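You operate a simulated robot arm through the tools that you are given. There is no shell and no other tool. Be economical: measure what you need, move in short steps, check, and stop when the job is done.

You are at the controls of a simulated two-armed robot. One attempt, no reset.

TASK
Wipe up the spill on the top of the freezer lid with the blue dish cloth and put it back.

It is judged by the outcome, as a careful person would: the job done as asked, and still so three seconds after it is handed in. It fails if anything else is knocked over, pushed out of place, dropped, spilled or broken. Lids that push on must go on centred and level and be pressed home; caps that screw on are set level and turned clockwise until they are tight. Flat cloth is picked up by pressing the open fingertips on it (5 to 10 N) and closing them slowly along it; thin cloth reads only 2 to 8 mm in the jaws.

THE ROBOT
Two 7-joint arms with two-finger parallel grippers on one trunk, on a base that drives. Base frame: it is fixed to the floor where the robot stands at the start and does not move with it; the origin is under the middle of the robot, x ahead of it, y to its left, z up. Units: cm, rad, N and s.
The left shoulder is at the start at [7, 17.7, 109.5], the right one opposite. Payload 3.43 kg a hand.
Tool frame (each hand has its own): the origin (TCP) lies between the finger pads and is the grasp point; the fingertips stand 3 cm ahead of it; z points along the fingers, y is the line along which they close. Largest opening 9.4 cm; finger width 2.8, thickness 1; the body of the gripper, 5 by 9.6 cm, starts 5.5 cm behind the TCP.
Orientation is that of the tool frame in the base frame, as a unit quaternion [w, x, y, z]. With the fingers straight down and closing along the base's y, the tool's x points along the base's -x, its y along +y and its z along -z.

THE INTERFACE
- The arms move only by the tool servo_tool. It takes "left_series", "right_series" or both (then of equal length, played together; a hand with none holds still); each is a list of rows, each a list of 3 entries, a list of its own where there are three numbers: the turn, a rotation vector about the tool's x, y, z in rad, then the shift along the tool's x, y, z in cm, then the gripper command, from -1 (fully open) to 1 (shut), values between in proportion. In form: [[[rx, ry, rz], [tx, ty, tz], jaw], ...]. A call has 1 to 20 rows; each row shifts and turns the commanded pose from where the row before left it, along the tool's axes as they then stand. A row lasts 0.2 s, in which the tool goes at most 5 cm and 0.15 rad; a call with a longer step from one row to the next is refused whole, and so is a gripper value outside its range. Where a pose cannot be reached the arm comes as near as it can. A force on the tool above 40 N (or 10 N above the force at the start of the call, whichever is more), or a blocked arm, ends the call early, and 0.2 s more pass. The fingers move at their own pace (about 15.3 cm/s each) and stop on an object; they squeeze with about 41 N. The grip force told is the motor's: it shows also when the fingers shut on nothing. Time passes only in rows, and 0.2 s behind the last, so rows that do not move let the fingers close. It gives the time, the measured TCP pose, the force on the tool (base axes), the opening and the grip force at its end, in the units of the frame above (readings bear some noise), with the torque about the TCP (base axes, N m) and any sound that the robot's microphone picked up, and new pictures: "show" is both (left out), scene, wrist or none (wrist: the cameras of the hands that moved).
- Cameras (640 x 400 px; columns grow to the right, rows downward): "scene" is now at [11.56, 5.17, 140.18]; the picture's right is [0.63, -0.78, 0.00], its down [-0.52, -0.42, -0.74] and it looks along [0.58, 0.47, -0.67] (base axes); focal length 290 px, centre (320, 200). "left" rides on the left gripper at [7.6, -1.4, -10.3] in its tool frame; the picture's right is [0.18, 0.98, 0.00], its down [-0.75, 0.14, -0.64] and it looks along [-0.63, 0.12, 0.77] (tool axes); focal length 243 px, centre (320, 200). "right" rides on the right gripper at [7.6, 1.4, -10.2] in its tool frame; the picture's right is [-0.18, 0.98, 0.00], its down [-0.75, -0.14, -0.64] and it looks along [-0.63, -0.12, 0.77] (tool axes); focal length 243 px, centre (320, 200). There is no depth. A picture from a camera that has moved, and an enlarged one, comes with that camera's place and axes in the base frame and with its lens.
- lift_body(by): slides the trunk up (or, below 0, down) by that many cm; the arms and the scene camera ride with it, the base frame stays. It gives what a move gives, with no picture.
- base_move(legs): drives the robot by 1 to 6 legs, each [ahead, turn to the left] in cm and rad, along the robot's own axes; the way and the turn of a leg run together, so that a leg with both is an arc; at most 150 cm and 3.142 rad a leg. The arms and the cameras ride along, it lands a little off, and it stops where it bumps. It gives what a move gives, and a new picture of the scene camera.
- aim_head(pan, tilt): turns the head with the scene camera to pan (to the left, within 1.501 rad either way) and tilt (down, from -0.506 to 1.204), counted from straight ahead of the robot. It gives what a move gives, and a new picture of the scene camera.
- zoom(camera, box): a new picture of the part [left, top, right, bottom] of that camera's present view, enlarged. It takes no simulated time.
- hand_in(): hands the job in; it is judged then, once.

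Go step by step. Nothing tells you exact positions but the pictures and the camera data: compare them with the known pose of the tool, close in by small moves and look again before you grip or let go. The budget is 120 turns and 260 pictures, counting those below and the enlarged ones. Unless the task says otherwise, let go and move clear before handing in, and close with one line.

The tools are called after "Emit:" by a JSON object that holds its "op" and its "data". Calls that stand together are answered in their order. servo_tool: Moves the arms, as the interface text tells. Its arguments: {"type":"object","properties":{"left_series":{"type":"array","items":{"type":"array"}},"right_series":{"type":"array","items":{"type":"array"}},"show":{"type":"string","enum":["both","scene","wrist","none"]}},"required":[]} The other tools are called the same way: lift_body (by) slides the trunk up or down; base_move (legs) drives the base; aim_head (pan, tilt) turns the head that bears the scene camera; zoom (camera, box) takes an enlarged picture of a part of a camera's view; hand_in () hands the job in.

At the start:

```text
time: 0.0
left_ee_pos: [34.12, 49.11, 108.43]
left_ee_rot: [0.0, 0.001, 1.0, 0.001]
left_contact_force: [0.9, -0.1, 0.5]
left_moment: [0.0, 0.0, 0.02]
left_gripper_width: 9.39
left_grip_force: 0.0
right_ee_pos: [55.25, 0.04, 107.8]
right_ee_rot: [0.0, 0.001, 1.0, -0.001]
right_contact_force: [0.1, -1.1, 0.4]
right_moment: [0.03, -0.01, -0.02]
right_gripper_width: 9.39
right_grip_force: 0.0
trunk travel left (down, up): [-67.5, 16.5]
robot x, y, heading: [-0.27, -0.22, -0.0]
head pan, tilt: [0.677, 0.731]
```

scene: 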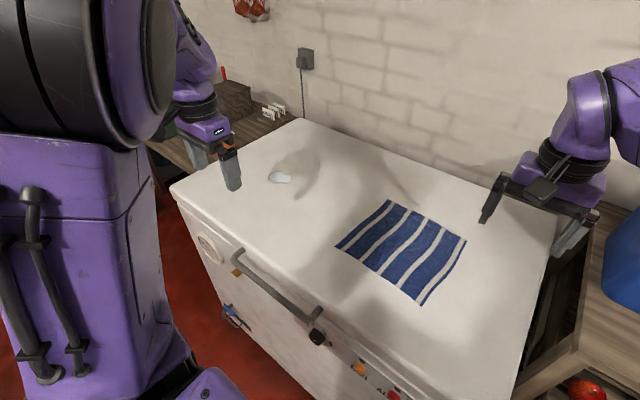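
right: 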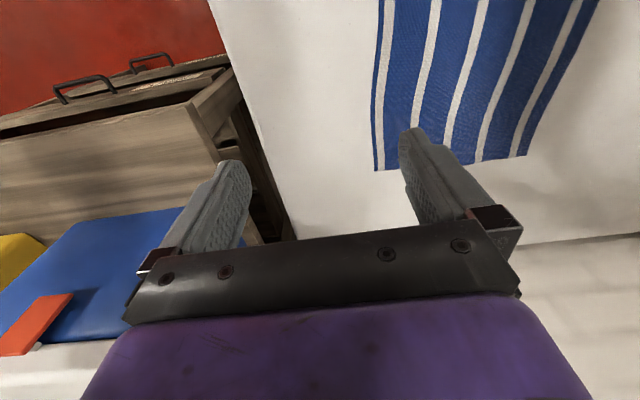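
left: 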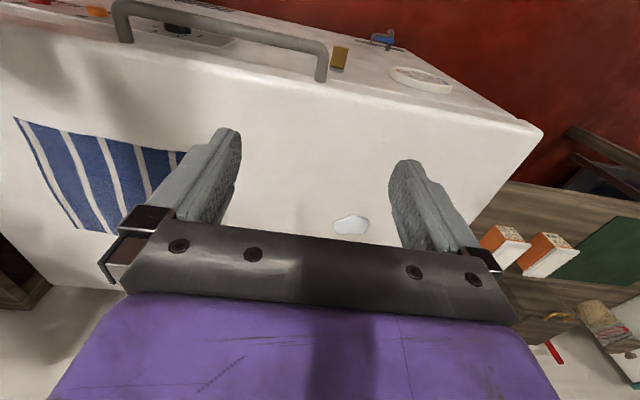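

I see the blue striped cloth lying flat around x 51–77, y 7–32, and a small pale spill near (64, 65) on the freezer lid. The spill is out of the left hand's reach, so I'll zoom in on both and look around before driving.

Emit:
{"op": "zoom", "data": {"camera": "scene", "box": [220, 120, 420, 245]}}

Emit:
{"op": "aim_head", "data": {"pan": 1.5, "tilt": 0.7}}

Emit:
{"op": "aim_head", "data": {"pan": 0.0, "tilt": 1.0}}

```text
3.20 times, centred on (320, 182) of scene
camera zoom: at [11.56, 5.17, 140.18], right [0.63, -0.78, 0.0], down [-0.52, -0.42, -0.74], along [0.58, 0.47, -0.67], focal length 929 px, centre (320, 256)
```

zoom: 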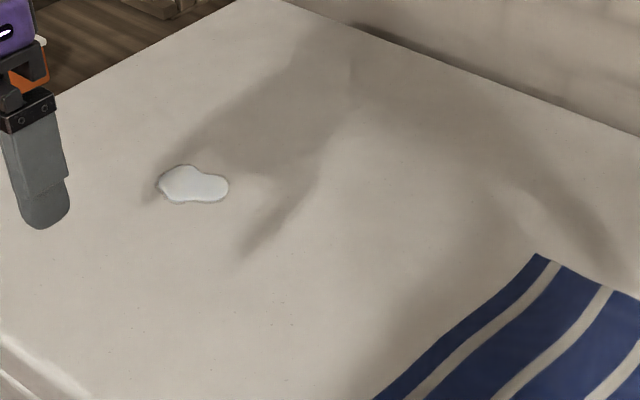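

```text
time: 1.1
left_ee_pos: [34.08, 49.03, 108.44]
left_ee_rot: [0.0, 0.0, 1.0, 0.0]
left_contact_force: [0.8, -0.2, 0.4]
left_moment: [0.02, 0.01, 0.0]
left_gripper_width: 9.42
left_grip_force: 0.0
right_ee_pos: [55.31, -0.07, 107.65]
right_ee_rot: [0.0, 0.0, 1.0, -0.001]
right_contact_force: [0.3, 0.2, 0.5]
right_moment: [-0.02, 0.0, 0.0]
right_gripper_width: 9.41
right_grip_force: 0.0
trunk travel left (down, up): [-67.5, 16.5]
robot x, y, heading: [0.26, 0.27, -0.0]
head pan, tilt: [1.499, 0.7]
camera scene: at [5.66, 8.39, 140.45], right [1.0, -0.07, 0.0], down [-0.05, -0.64, -0.76], along [0.06, 0.76, -0.64], focal length 290 px, centre (320, 200)
```

scene: 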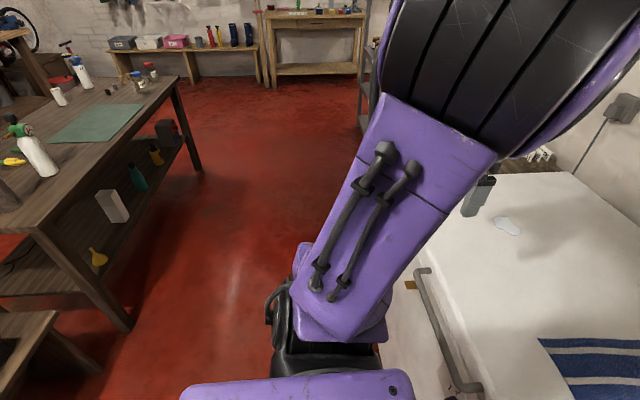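

```text
time: 2.8
left_ee_pos: [34.1, 49.16, 108.51]
left_ee_rot: [0.0, 0.001, 1.0, 0.001]
left_contact_force: [0.2, 0.2, 0.4]
left_moment: [-0.01, 0.01, 0.0]
left_gripper_width: 9.4
left_grip_force: 0.0
right_ee_pos: [55.38, -0.02, 107.7]
right_ee_rot: [0.0, 0.001, 1.0, 0.001]
right_contact_force: [-0.3, 0.2, -0.5]
right_moment: [-0.01, 0.01, -0.01]
right_gripper_width: 9.39
right_grip_force: 0.1
trunk travel left (down, up): [-67.5, 16.5]
robot x, y, heading: [-0.02, -0.13, -0.001]
head pan, tilt: [0.0, 1.0]
camera scene: at [12.01, -0.08, 138.11], right [0.0, -1.0, 0.0], down [-0.84, 0.0, -0.54], along [0.54, 0.0, -0.84], focal length 290 px, centre (320, 200)
```

scene: 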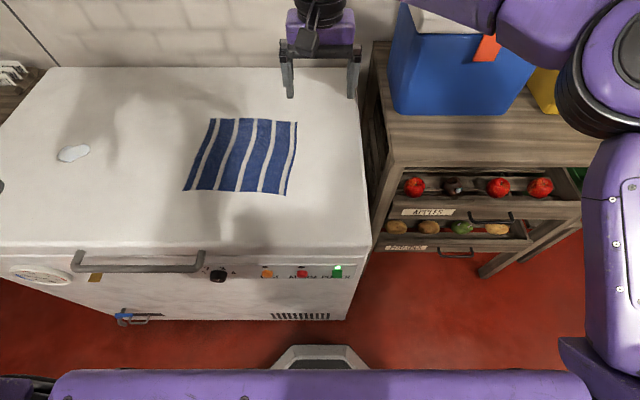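

The spill is a small white patch at about (64, 65). The floor beside the freezer is clear and both hands are well above the lid, so I'll back off a little, turn left, drive along the freezer, then turn back to face it.

Emit:
{"op": "base_move", "data": {"legs": [[-10, 0], [0, 1.571], [36, 0], [0, -1.571], [12, 0]]}}

```text
time: 14.3
left_ee_pos: [35.62, 85.51, 108.5]
left_ee_rot: [0.001, -0.004, 1.0, 0.001]
left_contact_force: [-0.8, -0.4, -0.1]
left_moment: [0.01, 0.01, -0.01]
left_gripper_width: 9.41
left_grip_force: 0.0
right_ee_pos: [57.08, 36.62, 107.69]
right_ee_rot: [0.001, -0.004, 1.0, 0.001]
right_contact_force: [-0.9, 0.4, 0.2]
right_moment: [0.03, 0.0, 0.0]
right_gripper_width: 9.41
right_grip_force: 0.1
trunk travel left (down, up): [-67.5, 16.5]
robot x, y, heading: [1.76, 35.92, 0.009]
head pan, tilt: [0.0, 1.0]
camera scene: at [13.76, 36.13, 138.12], right [0.01, -1.0, 0.0], down [-0.84, -0.01, -0.54], along [0.54, 0.0, -0.84], focal length 290 px, centre (320, 200)
```

scene: 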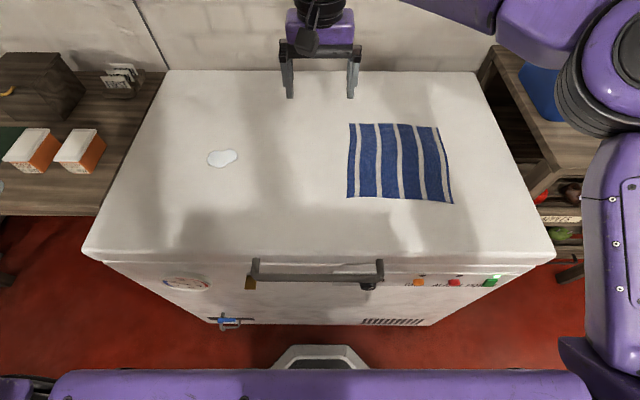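

The robot now stands at y≈36. The spill is at about (64, 62) and the cloth spans x 51.5–76.5, y 3.5–29. Next I'll move the right hand out of the way and bring the left hand above the cloth's +y edge.

Emit:
{"op": "servo_tool", "data": {"left_series": [[[0, 0, 0], [-1.78, -3.83, 1.2], -0.3], [[0, 0, 0], [-1.78, -3.83, 1.2], -0.3], [[0, 0, 0], [-1.78, -3.83, 1.2], -0.3], [[0, 0, 0], [-1.78, -3.83, 1.2], -0.3], [[0, 0, 0], [-1.78, -3.83, 1.2], -0.3], [[0, 0, 0], [-1.78, -3.83, 1.2], -0.3], [[0, 0, 0], [-1.78, -3.83, 1.2], -0.3], [[0, 0, 0], [-1.78, -3.83, 1.2], -0.3], [[0, 0, 0], [-1.78, -3.83, 1.2], -0.3], [[0, 0, 0], [-1.78, -3.83, 1.2], -0.3], [[0, 0, 0], [-1.78, -3.83, 1.2], -0.3], [[0, 0, 0], [-1.78, -3.83, 1.2], -0.3], [[0, 0, 0], [-1.78, -3.83, 1.2], -0.3], [[0, 0, 0], [-1.78, -3.83, 1.2], -0.3], [[0, 0, 0], [-1.78, -3.83, 1.2], -0.3], [[0, 0, 0], [-1.78, -3.83, 1.2], -0.3], [[0, 0, 0], [0, 0, 0], -0.3]], "right_series": [[[0, 0, 0], [1, -4, 0], -1], [[0, 0, 0], [1, -4, 0], -1], [[0, 0, 0], [1, -4, 0], -1], [[0, 0, 0], [1, -4, 0], -1], [[0, 0, 0], [1, -4, 0], -1], [[0, 0, 0], [1, -4, 0], -1], [[0, 0, 0], [1, -4, 0], -1], [[0, 0, 0], [1, -4, 0], -1], [[0, 0, 0], [1, -4, 0], -1], [[0, 0, 0], [1, -4, 0], -1], [[0, 0, 0], [0, 0, 0], -1], [[0, 0, 0], [0, 0, 0], -1], [[0, 0, 0], [0, 0, 0], -1], [[0, 0, 0], [0, 0, 0], -1], [[0, 0, 0], [0, 0, 0], -1], [[0, 0, 0], [0, 0, 0], -1], [[0, 0, 0], [0, 0, 0], -1]]}}

```text
time: 17.9
left_ee_pos: [62.42, 29.11, 90.81]
left_ee_rot: [0.0, -0.004, 1.0, 0.0]
left_contact_force: [0.6, 0.0, -0.5]
left_moment: [0.05, -0.01, 0.02]
left_gripper_width: 6.13
left_grip_force: 0.1
left hand out of reach, approached as far as the arm can: row 15, 16
right_ee_pos: [51.95, 14.57, 107.63]
right_ee_rot: [0.0, -0.003, 1.0, 0.001]
right_contact_force: [0.4, -0.4, -0.3]
right_moment: [0.02, 0.02, 0.04]
right_gripper_width: 9.44
right_grip_force: 0.1
right hand out of reach, approached as far as the arm can: row 6, 7, 8, 9, 10
trunk travel left (down, up): [-67.5, 16.5]
robot x, y, heading: [1.97, 35.98, 0.007]
head pan, tilt: [0.0, 1.0]
camera scene: at [13.91, 36.0, 138.1], right [0.01, -1.0, 0.0], down [-0.84, -0.01, -0.54], along [0.54, 0.01, -0.84], focal length 290 px, centre (320, 200)
camera right: at [44.34, 15.77, 117.83], right [0.18, 0.98, 0.0], down [0.75, -0.14, 0.64], along [0.63, -0.11, -0.77], focal length 243 px, centre (320, 200)
camera left: at [54.9, 27.8, 101.0], right [-0.19, 0.98, 0.0], down [0.75, 0.15, 0.64], along [0.63, 0.13, -0.77], focal length 243 px, centre (320, 200)
```

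scene: 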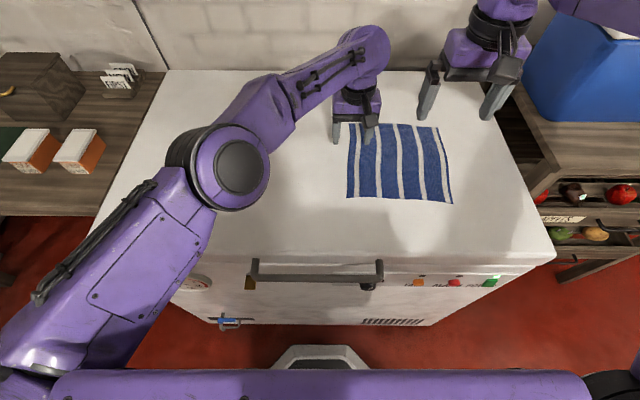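
right: 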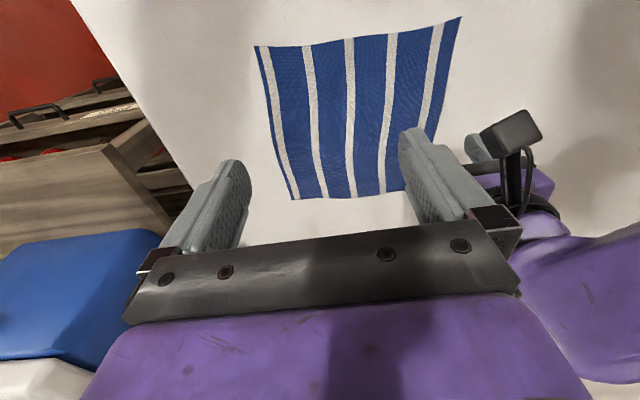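
left: 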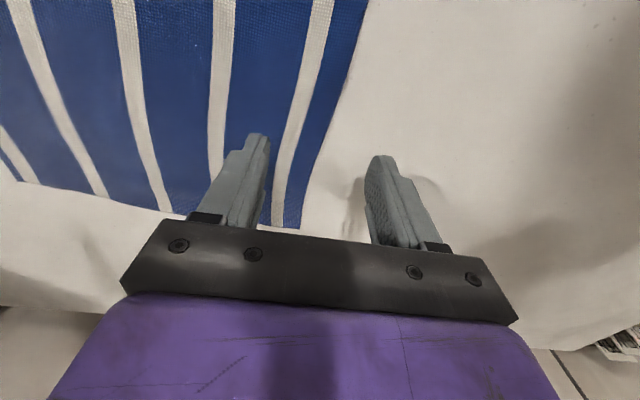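

The left hand stopped at the edge of its reach, just short of the cloth edge. There is still room in front of the base, so I'll drive 6 cm closer.

Emit:
{"op": "base_move", "data": {"legs": [[6, 0]]}}

```text
time: 18.9
left_ee_pos: [67.76, 29.45, 91.28]
left_ee_rot: [0.004, -0.003, 1.0, 0.001]
left_contact_force: [-1.0, -0.6, 1.9]
left_moment: [-0.01, -0.01, -0.02]
left_gripper_width: 6.09
left_grip_force: 0.1
right_ee_pos: [57.12, 14.71, 108.09]
right_ee_rot: [0.004, -0.003, 1.0, -0.001]
right_contact_force: [-0.8, 0.3, 0.5]
right_moment: [0.01, -0.06, -0.01]
right_gripper_width: 9.41
right_grip_force: 0.0
trunk travel left (down, up): [-67.5, 16.5]
robot x, y, heading: [7.82, 36.34, 0.006]
head pan, tilt: [0.0, 1.0]
camera scene: at [18.89, 36.17, 138.2], right [0.01, -1.0, 0.0], down [-0.84, -0.01, -0.55], along [0.55, 0.0, -0.84], focal length 290 px, centre (320, 200)
```

scene: 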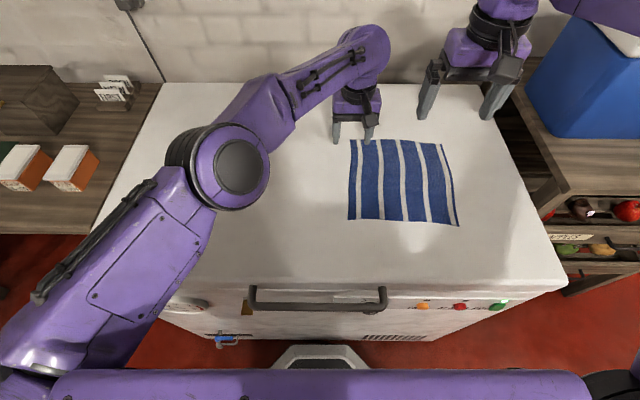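

The right hand is too close to the left's path, so I'll pull it back and outward.

Emit:
{"op": "servo_tool", "data": {"right_series": [[[0, 0, 0], [3, 0, 0], -1], [[0, 0, 0], [3, 0, 0], -1], [[0, 0, 0], [3, -1, 0], -1], [[0, 0, 0], [3, -2, 0], -1], [[0, 0, 0], [3, -3, 0], -1], [[0, 0, 0], [0, -3, 0], -1], [[0, 0, 0], [0, -3, 0], -1], [[0, 0, 0], [0, -3, 0], -1], [[0, 0, 0], [0, 0, 0], -1]], "show": "scene"}}

```text
time: 20.9
left_ee_pos: [68.25, 29.32, 90.77]
left_ee_rot: [0.0, -0.003, 1.0, 0.001]
left_contact_force: [0.1, 0.7, 0.6]
left_moment: [0.0, 0.01, 0.02]
left_gripper_width: 6.1
left_grip_force: 0.0
right_ee_pos: [42.85, 8.55, 107.62]
right_ee_rot: [0.001, -0.004, 1.0, 0.001]
right_contact_force: [0.7, 1.0, -0.6]
right_moment: [0.01, -0.01, -0.01]
right_gripper_width: 9.39
right_grip_force: 0.1
right hand out of reach, approached as far as the arm can: row 6, 7, 8
trunk travel left (down, up): [-67.5, 16.5]
robot x, y, heading: [7.67, 35.96, 0.01]
head pan, tilt: [0.0, 1.0]
camera scene: at [19.76, 36.17, 138.11], right [0.01, -1.0, 0.0], down [-0.84, -0.01, -0.54], along [0.54, 0.0, -0.84], focal length 290 px, centre (320, 200)
```

scene: 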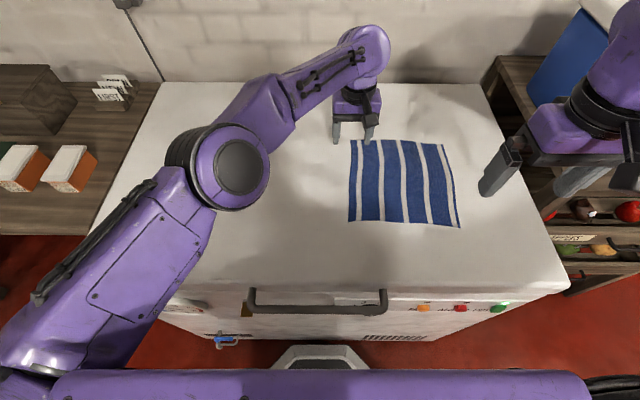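

Both hands are now clear of each other. I'll lower the left hand to just above the cloth's +y edge.

Emit:
{"op": "servo_tool", "data": {"left_series": [[[0, 0, 0], [1.8, -1.6, 1], -0.3], [[0, 0, 0], [1.8, -1.5, 1.5], -0.3], [[0, 0, 0], [1.6, -1.5, 1.5], -0.3], [[0, 0, 0], [0, 0, 1.3], -0.3], [[0, 0, 0], [0, 0, 0], -0.3]], "show": "both"}}

```text
time: 21.7
left_ee_pos: [63.88, 25.14, 87.93]
left_ee_rot: [0.01, -0.007, 1.0, -0.001]
left_contact_force: [-2.8, 1.2, 17.5]
left_moment: [0.56, 0.3, 0.09]
left_gripper_width: 6.15
left_grip_force: 0.6
right_ee_pos: [42.65, 8.5, 107.76]
right_ee_rot: [0.002, -0.003, 1.0, 0.0]
right_contact_force: [-0.3, -0.4, -1.1]
right_moment: [-0.01, -0.02, -0.01]
right_gripper_width: 9.4
right_grip_force: 0.1
trunk travel left (down, up): [-67.5, 16.5]
robot x, y, heading: [8.01, 36.36, 0.012]
head pan, tilt: [0.0, 1.0]
stopped in row 4 (left hand): the force on the tool passed its limit (the readings are from after the stop); the commanded pose is now the measured one
camera scene: at [19.54, 36.2, 138.14], right [0.01, -1.0, 0.0], down [-0.84, -0.01, -0.54], along [0.54, 0.0, -0.84], focal length 290 px, centre (320, 200)
camera left: at [56.18, 23.68, 98.07], right [-0.2, 0.98, -0.01], down [0.74, 0.15, 0.66], along [0.64, 0.13, -0.75], focal length 243 px, centre (320, 200)
```

scene: 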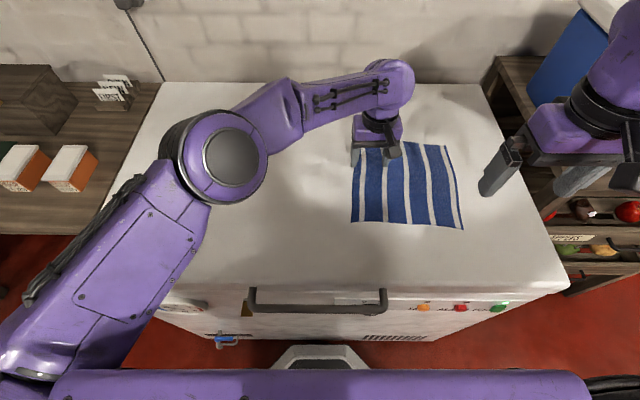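
left: 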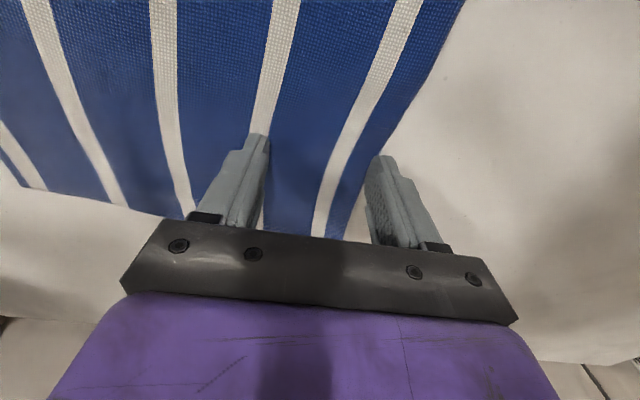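

Contact came at TCP z≈87.9, so the lid top is at z≈85, not 80. Rescaled, the cloth spans x 48–71, y 6.5–29 and the spill is near (60, 60). I'll lift slightly, recentre at (60, 24) and press down gently.

Emit:
{"op": "servo_tool", "data": {"left_series": [[[0, 0, 0], [0, 0, -1.5], -0.3], [[-0.01, -0.01, 0], [1.9, -0.6, 0], -0.3], [[0, 0, 0], [1.9, -0.6, 0], -0.3], [[0, 0, 0], [0, 0, 0.6], -0.3], [[0, 0, 0], [0, 0, 0.3], -0.3], [[0, 0, 0], [0, 0, 0], -0.3]], "show": "wrist"}}

```text
time: 23.1
left_ee_pos: [60.15, 23.89, 88.13]
left_ee_rot: [0.012, -0.007, 1.0, 0.004]
left_contact_force: [0.9, -0.7, 0.8]
left_moment: [-0.02, 0.03, 0.02]
left_gripper_width: 6.11
left_grip_force: 0.1
right_ee_pos: [42.85, 8.54, 107.61]
right_ee_rot: [0.001, -0.004, 1.0, 0.001]
right_contact_force: [0.1, 0.6, 0.9]
right_moment: [0.02, 0.0, 0.02]
right_gripper_width: 9.41
right_grip_force: 0.1
trunk travel left (down, up): [-67.5, 16.5]
robot x, y, heading: [7.76, 36.37, 0.009]
head pan, tilt: [0.0, 1.0]
camera left: at [52.4, 22.32, 98.23], right [-0.2, 0.98, 0.0], down [0.73, 0.15, 0.66], along [0.65, 0.13, -0.75], focal length 243 px, centre (320, 200)
```

left: 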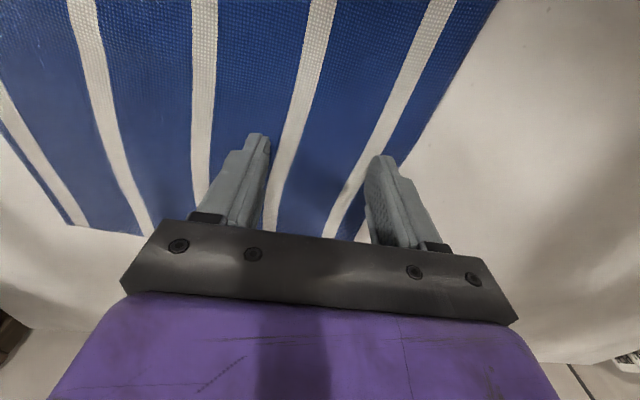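

The hand is placed over the cloth just inside the edge. I'll level the tool and press down in small steps.

Emit:
{"op": "servo_tool", "data": {"left_series": [[[0.008, 0.024, 0.01], [0, 0, 0], -0.3], [[0, 0, 0], [0, 0, 0.15], -0.3], [[0, 0, 0], [0, 0, 0.1], -0.3], [[0, 0, 0], [0, 0, 0], -0.3]], "show": "none"}}

Emit:
{"op": "servo_tool", "data": {"left_series": [[[0, 0, 0], [0, 0, 0.15], -0.3], [[0, 0, 0], [0, 0, 0], -0.3]], "show": "none"}}

```text
time: 24.1
left_ee_pos: [60.17, 23.9, 87.94]
left_ee_rot: [0.001, -0.002, 1.0, 0.002]
left_contact_force: [0.3, 0.2, 0.0]
left_moment: [0.01, -0.01, 0.0]
left_gripper_width: 6.13
left_grip_force: 0.0
right_ee_pos: [42.82, 8.37, 107.67]
right_ee_rot: [0.001, -0.003, 1.0, 0.001]
right_contact_force: [0.1, -0.8, -0.5]
right_moment: [0.03, 0.01, 0.02]
right_gripper_width: 9.4
right_grip_force: 0.1
trunk travel left (down, up): [-67.5, 16.5]
robot x, y, heading: [7.73, 36.11, 0.008]
head pan, tilt: [0.0, 1.0]
```

```text
time: 24.7
left_ee_pos: [60.22, 23.94, 87.86]
left_ee_rot: [0.001, -0.001, 1.0, 0.001]
left_contact_force: [0.5, -0.1, 0.1]
left_moment: [-0.03, -0.01, 0.02]
left_gripper_width: 6.12
left_grip_force: 0.1
right_ee_pos: [42.88, 8.4, 107.54]
right_ee_rot: [0.001, -0.003, 1.0, 0.001]
right_contact_force: [-0.3, -0.4, 1.0]
right_moment: [0.0, 0.01, 0.0]
right_gripper_width: 9.39
right_grip_force: 0.1
trunk travel left (down, up): [-67.5, 16.5]
robot x, y, heading: [7.75, 36.18, 0.01]
head pan, tilt: [0.0, 1.0]
```

No contact yet, so I'll keep lowering in small steps.

Emit:
{"op": "servo_tool", "data": {"left_series": [[[0, 0, 0], [0, 0, 0.2], -0.3], [[0, 0, 0], [0, 0, 0], -0.3]], "show": "none"}}

Emit:
{"op": "servo_tool", "data": {"left_series": [[[0, 0, 0], [0, 0, 0.15], -0.3], [[0, 0, 0], [0, 0, 0], -0.3]], "show": "none"}}

```text
time: 25.3
left_ee_pos: [60.23, 23.87, 87.89]
left_ee_rot: [0.003, -0.002, 1.0, -0.001]
left_contact_force: [2.7, -1.9, 15.0]
left_moment: [0.09, 0.16, -0.26]
left_gripper_width: 6.09
left_grip_force: 0.1
right_ee_pos: [42.76, 8.59, 107.68]
right_ee_rot: [0.002, -0.003, 1.0, 0.001]
right_contact_force: [-0.5, 0.2, -0.2]
right_moment: [-0.01, -0.01, -0.01]
right_gripper_width: 9.38
right_grip_force: 0.1
trunk travel left (down, up): [-67.5, 16.5]
robot x, y, heading: [7.68, 35.93, 0.014]
head pan, tilt: [0.0, 1.0]
```

```text
time: 25.9
left_ee_pos: [60.23, 23.76, 87.8]
left_ee_rot: [0.004, -0.003, 1.0, -0.001]
left_contact_force: [9.4, -4.6, 35.4]
left_moment: [0.66, 0.22, -0.56]
left_gripper_width: 6.1
left_grip_force: 0.1
right_ee_pos: [42.55, 8.6, 107.74]
right_ee_rot: [0.003, -0.004, 1.0, 0.001]
right_contact_force: [-0.7, 0.0, -0.3]
right_moment: [0.01, -0.04, 0.0]
right_gripper_width: 9.38
right_grip_force: 0.0
trunk travel left (down, up): [-67.5, 16.5]
robot x, y, heading: [7.86, 35.73, 0.008]
head pan, tilt: [0.0, 1.0]
```

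Contact is stiff, at about 130 N/cm. I'll back off 0.2 cm to about 8 N, then close slowly.

Emit:
{"op": "servo_tool", "data": {"left_series": [[[0, 0, 0], [0, 0, -0.2], -0.3], [[0, 0, 0], [0, 0, 0], -0.3]], "show": "none"}}

Emit:
{"op": "servo_tool", "data": {"left_series": [[[0, 0, 0], [0, 0, 0], -0.2], [[0, 0, 0], [0, 0, 0], -0.1], [[0, 0, 0], [0, 0, 0], 0.0], [[0, 0, 0], [0, 0, 0], 0.1], [[0, 0, 0], [0, 0, 0], 0.2], [[0, 0, 0], [0, 0, 0], 0.3], [[0, 0, 0], [0, 0, 0], 0.4], [[0, 0, 0], [0, 0, 0], 0.5], [[0, 0, 0], [0, 0, 0], 0.6], [[0, 0, 0], [0, 0, 0], 0.7], [[0, 0, 0], [0, 0, 0], 0.8], [[0, 0, 0], [0, 0, 0], 0.9], [[0, 0, 0], [0, 0, 0], 1], [[0, 0, 0], [0, 0, 0], 1], [[0, 0, 0], [0, 0, 0], 1]], "show": "both"}}

```text
time: 26.5
left_ee_pos: [60.19, 23.8, 87.67]
left_ee_rot: [0.004, -0.003, 1.0, -0.001]
left_contact_force: [12.3, -5.3, 30.9]
left_moment: [0.04, 0.06, -0.08]
left_gripper_width: 6.08
left_grip_force: 0.1
right_ee_pos: [42.79, 8.48, 107.71]
right_ee_rot: [0.002, -0.003, 1.0, 0.001]
right_contact_force: [0.2, -0.3, 0.5]
right_moment: [0.01, -0.01, 0.03]
right_gripper_width: 9.38
right_grip_force: 0.0
trunk travel left (down, up): [-67.5, 16.5]
robot x, y, heading: [7.72, 36.45, 0.009]
head pan, tilt: [0.0, 1.0]
```

```text
time: 29.7
left_ee_pos: [59.89, 23.96, 87.88]
left_ee_rot: [0.004, -0.002, 1.0, 0.0]
left_contact_force: [0.7, 0.0, 34.9]
left_moment: [0.0, 0.14, -0.05]
left_gripper_width: 0.26
left_grip_force: 37.0
right_ee_pos: [42.47, 8.6, 107.8]
right_ee_rot: [0.003, -0.003, 1.0, 0.0]
right_contact_force: [-0.1, -0.4, 0.1]
right_moment: [0.01, -0.01, 0.01]
right_gripper_width: 9.41
right_grip_force: 0.2
trunk travel left (down, up): [-67.5, 16.5]
robot x, y, heading: [7.44, 36.14, 0.009]
head pan, tilt: [0.0, 1.0]
camera scene: at [19.28, 36.27, 138.16], right [0.01, -1.0, 0.0], down [-0.84, -0.01, -0.54], along [0.54, 0.0, -0.84], focal length 290 px, centre (320, 200)
camera left: at [52.31, 22.56, 98.14], right [-0.19, 0.98, 0.0], down [0.75, 0.14, 0.65], along [0.64, 0.12, -0.76], focal length 243 px, centre (320, 200)
```

scene: 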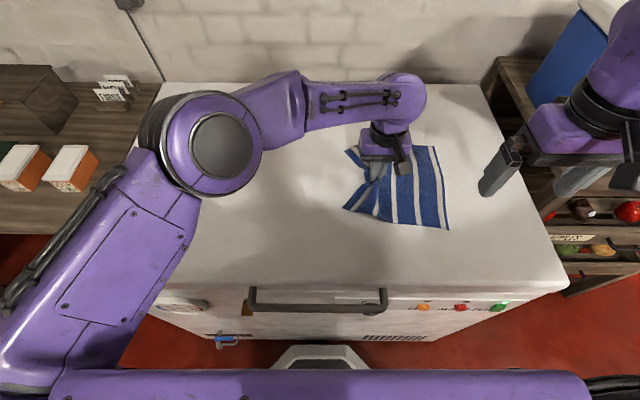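
left: 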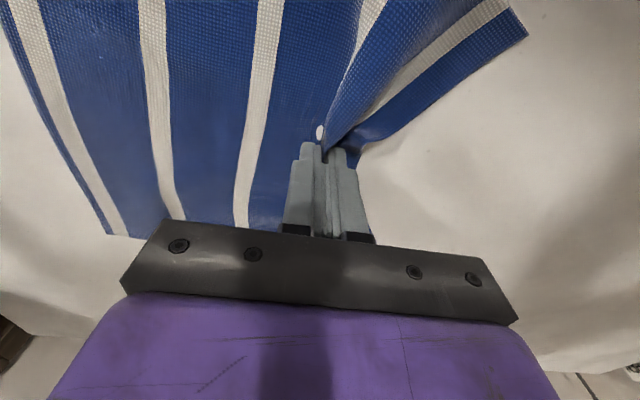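

The cloth is gripped (2.6 mm, 37 N). I'll ease the pressing force and check the hold.

Emit:
{"op": "servo_tool", "data": {"left_series": [[[0, 0, 0], [0, 0, -0.25], 1], [[0, 0, 0], [0, 0, 0], 1]], "show": "none"}}

Emit:
{"op": "servo_tool", "data": {"left_series": [[[0, 0, 0], [0, 1.5, 0], 1], [[0, 0, 0], [0, 1.5, 0], 1], [[0, 0, 0], [0, 1.5, 0], 1], [[0, 0, 0], [0, 1.5, 0], 1], [[0, 0, 0], [0, 0, 0], 1]], "show": "scene"}}

```text
time: 30.3
left_ee_pos: [59.9, 23.97, 87.78]
left_ee_rot: [0.001, -0.001, 1.0, 0.001]
left_contact_force: [-2.4, 1.7, 17.1]
left_moment: [0.07, 0.04, -0.01]
left_gripper_width: 0.23
left_grip_force: 37.3
right_ee_pos: [42.69, 8.58, 107.75]
right_ee_rot: [0.002, -0.004, 1.0, 0.0]
right_contact_force: [-0.4, -0.3, 0.5]
right_moment: [-0.01, 0.0, -0.03]
right_gripper_width: 9.39
right_grip_force: 0.1
trunk travel left (down, up): [-67.5, 16.5]
robot x, y, heading: [7.77, 36.08, 0.006]
head pan, tilt: [0.0, 1.0]
```

```text
time: 31.5
left_ee_pos: [60.18, 30.05, 87.95]
left_ee_rot: [0.002, -0.002, 1.0, 0.001]
left_contact_force: [-1.1, -0.3, 7.0]
left_moment: [0.0, 0.02, -0.02]
left_gripper_width: 0.24
left_grip_force: 37.4
right_ee_pos: [42.77, 8.47, 107.64]
right_ee_rot: [0.002, -0.004, 1.0, 0.001]
right_contact_force: [-1.0, 0.2, -1.0]
right_moment: [-0.01, 0.03, 0.03]
right_gripper_width: 9.4
right_grip_force: 0.1
trunk travel left (down, up): [-67.5, 16.5]
robot x, y, heading: [7.82, 36.07, 0.01]
head pan, tilt: [0.0, 1.0]
camera scene: at [19.64, 36.12, 138.12], right [0.01, -1.0, 0.0], down [-0.84, -0.01, -0.54], along [0.54, 0.01, -0.84], focal length 290 px, centre (320, 200)
```

scene: 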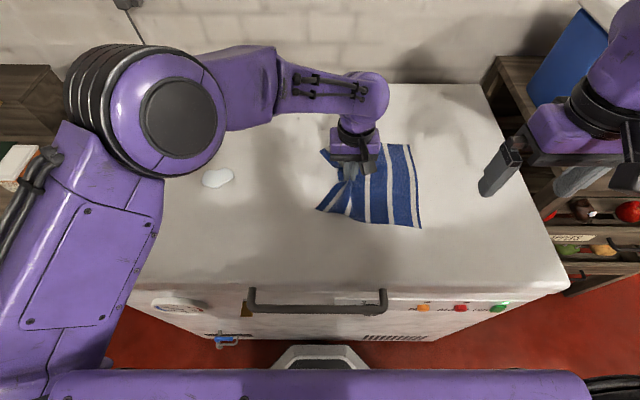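

The drag works, with the cloth trailing flat at about 7 N. The spill is confirmed at (60, 60), straight ahead on this line, so I'll keep pulling through it.

Emit:
{"op": "servo_tool", "data": {"left_series": [[[0, 0, 0], [0, 2, 0], 1], [[0, 0, 0], [0, 2, 0], 1], [[0, 0, 0], [0, 2, 0], 1], [[0, 0, 0], [0, 2, 0], 1], [[0, 0, 0], [0, 2, 0], 1], [[0, 0, 0], [0, 2, 0], 1], [[0, 0, 0], [0, 2, 0], 1], [[0, 0, 0], [0, 2, 0], 1], [[0, 0, 0], [0, 2, 0], 1], [[0, 0, 0], [0, 2, 0], 1], [[0, 0, 0], [0, 2, 0], 1], [[0, 0, 0], [0, 2, 0], 1], [[0, 0, 0], [0, 0, 0], 1]], "show": "scene"}}

```text
time: 34.3
left_ee_pos: [60.05, 53.96, 87.92]
left_ee_rot: [0.001, -0.002, 1.0, 0.001]
left_contact_force: [-1.3, 0.0, 0.5]
left_moment: [0.0, 0.02, -0.03]
left_gripper_width: 0.23
left_grip_force: 36.7
right_ee_pos: [42.85, 8.43, 107.66]
right_ee_rot: [0.001, -0.004, 1.0, 0.001]
right_contact_force: [0.6, 0.4, 0.6]
right_moment: [0.03, 0.03, 0.0]
right_gripper_width: 9.43
right_grip_force: 0.0
trunk travel left (down, up): [-67.5, 16.5]
robot x, y, heading: [7.92, 36.36, 0.014]
head pan, tilt: [0.0, 1.0]
camera scene: at [19.76, 36.11, 138.11], right [0.01, -1.0, 0.0], down [-0.84, -0.01, -0.54], along [0.54, 0.01, -0.84], focal length 290 px, centre (320, 200)
```

scene: 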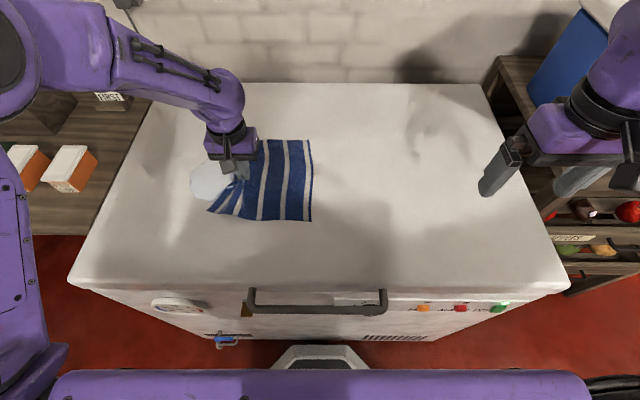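

The leading fold has reached the spill. I'll press a little more and keep pulling through it.

Emit:
{"op": "zoom", "data": {"camera": "scene", "box": [160, 120, 340, 232]}}

Emit:
{"op": "servo_tool", "data": {"left_series": [[[0, 0, 0], [0, 0, 0.1], 1], [[0, 0, 0], [0, 1.5, 0], 1], [[0, 0, 0], [0, 1.5, 0], 1], [[0, 0, 0], [0, 1.5, 0], 1], [[0, 0, 0], [0, 1.5, 0], 1], [[0, 0, 0], [0, 1.5, 0], 1], [[0, 0, 0], [0, 1.5, 0], 1], [[0, 0, 0], [0, 0, 0], 1]], "show": "both"}}

```text
3.56 times, centred on (250, 176) of scene
camera zoom: at [19.76, 36.11, 138.11], right [0.01, -1.0, 0.0], down [-0.84, -0.01, -0.54], along [0.54, 0.01, -0.84], focal length 1032 px, centre (569, 285)
```

zoom: 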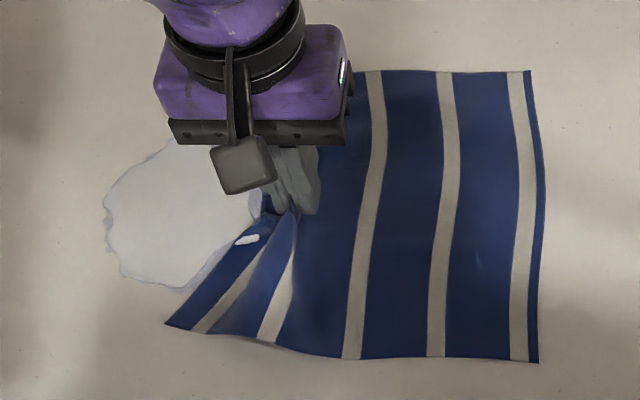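

```text
time: 36.1
left_ee_pos: [59.88, 62.89, 87.9]
left_ee_rot: [0.002, -0.001, 1.0, 0.001]
left_contact_force: [0.3, -1.6, 9.6]
left_moment: [-0.05, 0.0, 0.01]
left_gripper_width: 0.26
left_grip_force: 37.1
right_ee_pos: [42.74, 8.37, 107.66]
right_ee_rot: [0.001, -0.003, 1.0, 0.0]
right_contact_force: [-0.1, -0.6, 0.6]
right_moment: [-0.03, -0.01, 0.01]
right_gripper_width: 9.44
right_grip_force: 0.0
trunk travel left (down, up): [-67.5, 16.5]
robot x, y, heading: [7.94, 36.42, 0.013]
head pan, tilt: [0.0, 1.0]
camera scene: at [19.64, 36.03, 138.12], right [0.01, -1.0, 0.0], down [-0.84, -0.01, -0.54], along [0.54, 0.01, -0.84], focal length 290 px, centre (320, 200)
camera left: at [52.38, 61.41, 98.17], right [-0.19, 0.98, 0.0], down [0.75, 0.14, 0.65], along [0.63, 0.12, -0.76], focal length 243 px, centre (320, 200)
```

scene: 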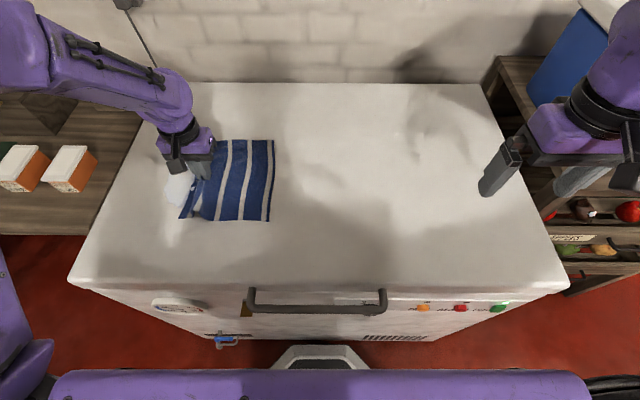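
left: 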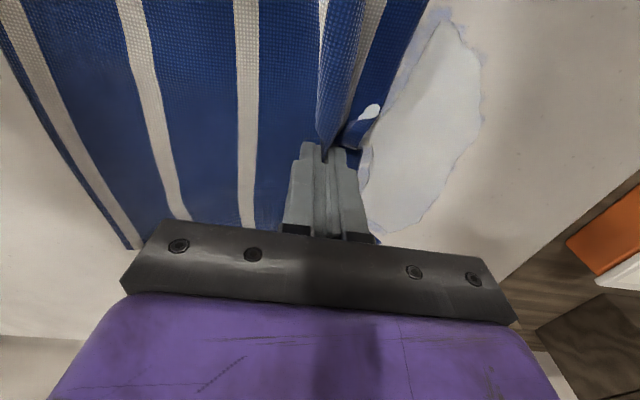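

The spill has thinned into a film ahead of the fold, reaching y≈69; the lid edge is near y≈81. I'll keep pulling to about y 73.

Emit:
{"op": "servo_tool", "data": {"left_series": [[[0, 0, 0], [0, 1.5, 0], 1], [[0, 0, 0], [0, 1.5, 0], 1], [[0, 0, 0], [0, 1.5, 0], 1], [[0, 0, 0], [0, 1.5, 0], 1], [[0, 0, 0], [0, 1.5, 0], 1], [[0, 0, 0], [0, 1.5, 0], 1], [[0, 0, 0], [0, 1, 0], 1], [[0, 0, 0], [0, 0, 0], 1]], "show": "both"}}

Emit:
{"op": "zoom", "data": {"camera": "scene", "box": [100, 110, 280, 222]}}

```text
time: 37.9
left_ee_pos: [59.96, 72.77, 87.9]
left_ee_rot: [0.002, -0.002, 1.0, 0.001]
left_contact_force: [1.7, -1.6, 7.7]
left_moment: [-0.03, -0.02, -0.06]
left_gripper_width: 0.23
left_grip_force: 37.1
right_ee_pos: [42.87, 8.37, 107.7]
right_ee_rot: [0.001, -0.002, 1.0, 0.001]
right_contact_force: [-0.1, -0.4, 0.0]
right_moment: [0.01, -0.02, 0.0]
right_gripper_width: 9.41
right_grip_force: 0.0
trunk travel left (down, up): [-67.5, 16.5]
robot x, y, heading: [7.97, 36.26, 0.011]
head pan, tilt: [0.0, 1.0]
camera scene: at [19.69, 36.05, 138.12], right [0.01, -1.0, 0.0], down [-0.84, -0.01, -0.54], along [0.54, 0.01, -0.84], focal length 290 px, centre (320, 200)
camera left: at [52.42, 71.47, 98.18], right [-0.19, 0.98, 0.0], down [0.75, 0.14, 0.64], along [0.63, 0.12, -0.76], focal length 243 px, centre (320, 200)
```

scene: 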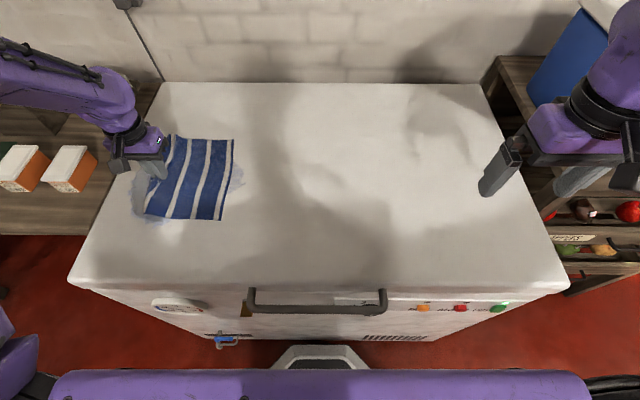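
left: 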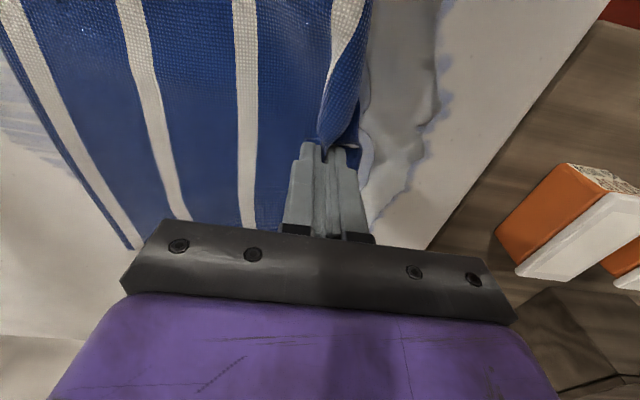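

```text
3.56 times, centred on (190, 166) of scene
camera zoom: at [19.69, 36.05, 138.12], right [0.01, -1.0, 0.0], down [-0.84, -0.01, -0.54], along [0.54, 0.01, -0.84], focal length 1032 px, centre (782, 321)
```

zoom: 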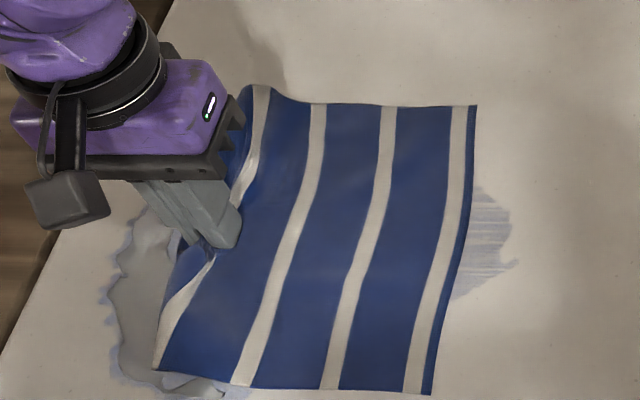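

The liquid is smearing outward and its outer rim is at y≈78, with the lid edge at y≈83. I must not push any further that way. I'll lift the leading fold, lay it down beyond the film's rim, and then wipe inward.

Emit:
{"op": "servo_tool", "data": {"left_series": [[[0, 0, 0], [0, 0, -2], 1], [[0, 0, 0], [0, 0, -2], 1], [[0, 0, 0], [0.5, 2, 0], 1], [[0, 0, 0], [0.5, 2, 0], 1], [[0, 0, 0], [0.5, 2, 0], 1], [[0, 0, 0], [0.5, 1.5, 0], 1], [[0, 0, 0], [0, 0, 1], 1], [[0, 0, 0], [0, 0, 1], 1], [[0, 0, 0], [0, 0, 1], 1], [[0, 0, 0], [0, 0, 0.7], 1], [[0, 0, 0], [0, 0, 0.2], 1], [[0, 0, 0], [0, 0, 0], 1]], "show": "both"}}

Emit:
{"op": "zoom", "data": {"camera": "scene", "box": [90, 110, 270, 222]}}

```text
time: 40.5
left_ee_pos: [57.96, 80.33, 88.0]
left_ee_rot: [0.001, -0.001, 1.0, 0.001]
left_contact_force: [-1.0, -0.3, 5.7]
left_moment: [0.03, -0.01, 0.03]
left_gripper_width: 0.22
left_grip_force: 36.8
right_ee_pos: [42.7, 8.41, 107.64]
right_ee_rot: [0.002, -0.004, 1.0, 0.001]
right_contact_force: [0.7, -0.3, -0.3]
right_moment: [-0.02, 0.01, -0.05]
right_gripper_width: 9.41
right_grip_force: 0.1
trunk travel left (down, up): [-67.5, 16.5]
robot x, y, heading: [7.51, 36.35, 0.008]
head pan, tilt: [0.0, 1.0]
camera scene: at [19.69, 36.09, 138.12], right [0.01, -1.0, 0.0], down [-0.84, -0.01, -0.54], along [0.54, 0.01, -0.84], focal length 290 px, centre (320, 200)
camera left: at [50.37, 78.94, 98.28], right [-0.19, 0.98, 0.0], down [0.75, 0.14, 0.65], along [0.63, 0.12, -0.76], focal length 243 px, centre (320, 200)
```

scene: 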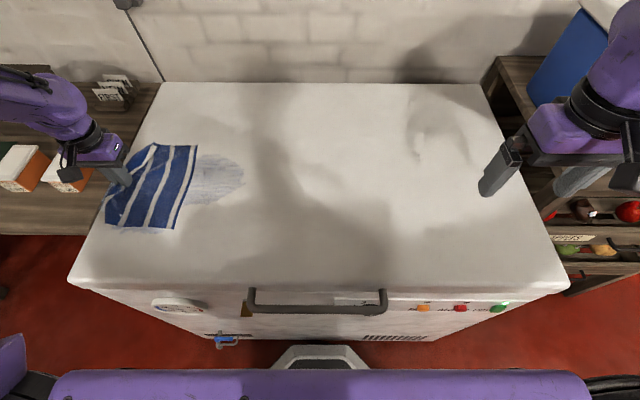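
left: 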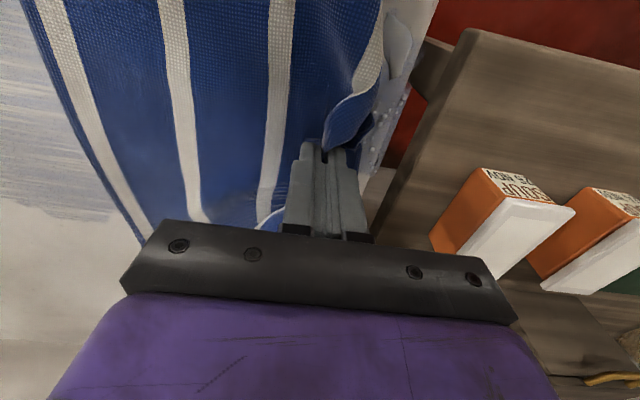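

```text
3.56 times, centred on (180, 166) of scene
camera zoom: at [19.69, 36.09, 138.12], right [0.01, -1.0, 0.0], down [-0.84, -0.01, -0.54], along [0.54, 0.01, -0.84], focal length 1032 px, centre (818, 321)
```

zoom: 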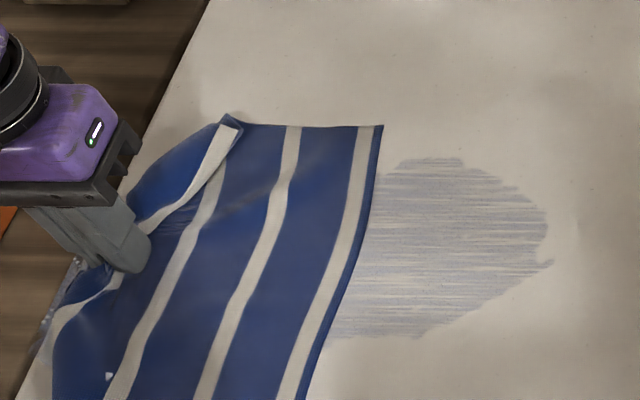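

The lifted edge now overlies the film's outer rim. I'll check the strip next to the lid edge closely.

Emit:
{"op": "zoom", "data": {"camera": "left", "box": [320, 0, 480, 100]}}

Emit:
{"op": "zoom", "data": {"camera": "left", "box": [320, 90, 480, 190]}}

```text
4.00 times, centred on (400, 50) of left
camera zoom: at [50.37, 78.94, 98.28], right [-0.19, 0.98, 0.0], down [0.75, 0.14, 0.65], along [0.63, 0.12, -0.76], focal length 970 px, centre (0, 800)
```

zoom: 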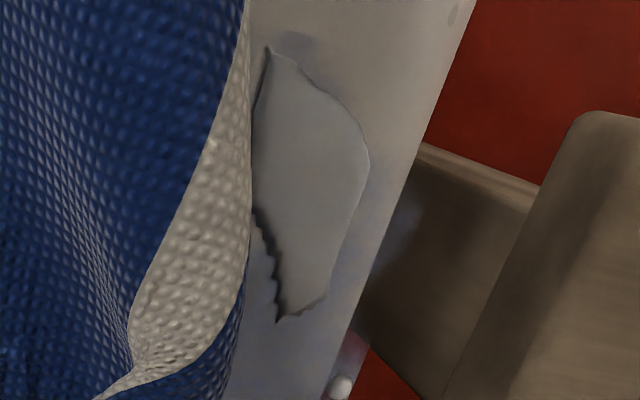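

```text
4.00 times, centred on (400, 140) of left
camera zoom: at [50.37, 78.94, 98.28], right [-0.19, 0.98, 0.0], down [0.75, 0.14, 0.65], along [0.63, 0.12, -0.76], focal length 970 px, centre (0, 440)
```

zoom: 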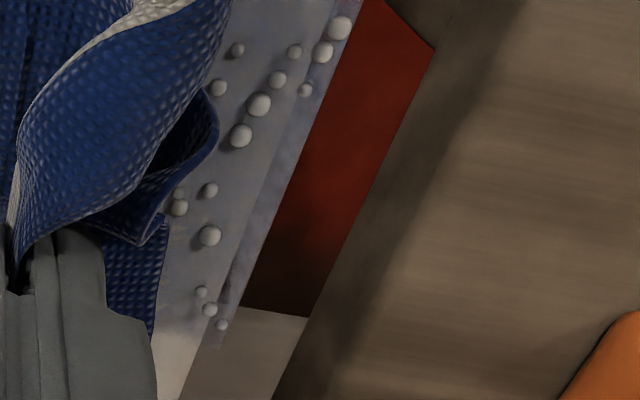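

There's liquid and a few droplets close to the lid edge, around x 50–59, y 81–84. I'll lift, set the fold down right at the edge and draw it inward so nothing runs over.

Emit:
{"op": "servo_tool", "data": {"left_series": [[[0, 0, 0], [0, 0, -2], 1], [[0, 0, 0], [0, 0, -2], 1], [[0, 0, 0], [2, 1.3, 0], 1], [[0, 0, 0], [2, 1.3, 0], 1], [[0, 0, 0], [0, 0, 1], 1], [[0, 0, 0], [0, 0, 1], 1], [[0, 0, 0], [0, 0, 1], 1], [[0, 0, 0], [0, 0, 0.8], 1], [[0, 0, 0], [0, 0, 0.2], 1], [[0, 0, 0], [0, -0.5, 0.05], 1], [[0, 0, 0], [0, -0.5, 0], 1], [[0, 0, 0], [0, -1, 0], 1], [[0, 0, 0], [0, -1, 0], 1], [[0, 0, 0], [0, -1, 0], 1], [[0, 0, 0], [0, -1, 0], 1], [[0, 0, 0], [0, -1, 0], 1], [[0, 0, 0], [0, 0, 0], 1]], "show": "both"}}

Emit:
{"op": "zoom", "data": {"camera": "left", "box": [320, 0, 560, 150]}}

```text
time: 44.1
left_ee_pos: [53.8, 76.87, 88.09]
left_ee_rot: [0.002, -0.003, 1.0, 0.001]
left_contact_force: [-0.3, 2.7, 14.1]
left_moment: [0.14, -0.01, -0.03]
left_gripper_width: 0.21
left_grip_force: 37.4
right_ee_pos: [42.64, 8.46, 107.66]
right_ee_rot: [0.001, -0.003, 1.0, 0.001]
right_contact_force: [-0.4, -1.3, -1.0]
right_moment: [0.0, -0.01, -0.01]
right_gripper_width: 9.4
right_grip_force: 0.0
trunk travel left (down, up): [-67.5, 16.5]
robot x, y, heading: [7.7, 36.36, 0.009]
head pan, tilt: [0.0, 1.0]
camera scene: at [19.57, 36.09, 138.13], right [0.01, -1.0, 0.0], down [-0.84, -0.01, -0.54], along [0.54, 0.01, -0.84], focal length 290 px, centre (320, 200)
camera left: at [46.3, 75.45, 98.25], right [-0.19, 0.98, 0.0], down [0.75, 0.14, 0.65], along [0.63, 0.12, -0.76], focal length 243 px, centre (320, 200)
```

scene: 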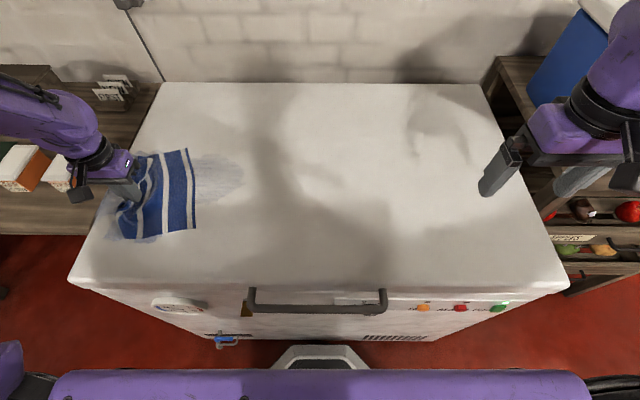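
left: 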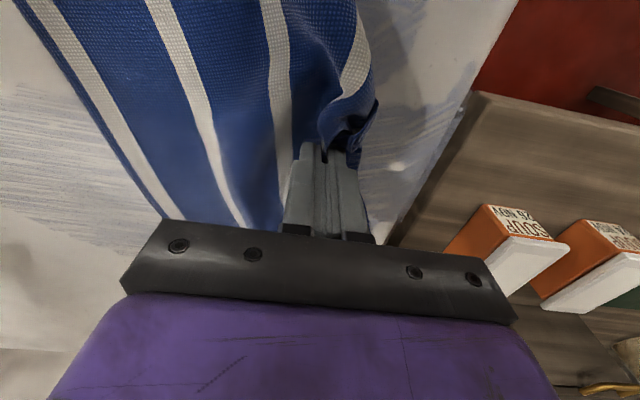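

```text
2.67 times, centred on (440, 75) of left
camera zoom: at [46.3, 75.45, 98.25], right [-0.19, 0.98, 0.0], down [0.75, 0.14, 0.65], along [0.63, 0.12, -0.76], focal length 647 px, centre (0, 533)
```

zoom: 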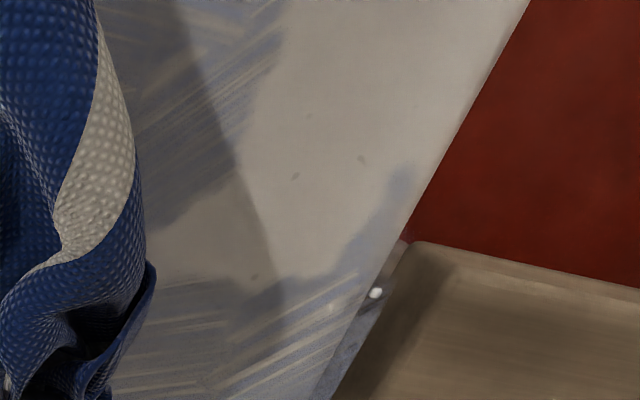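

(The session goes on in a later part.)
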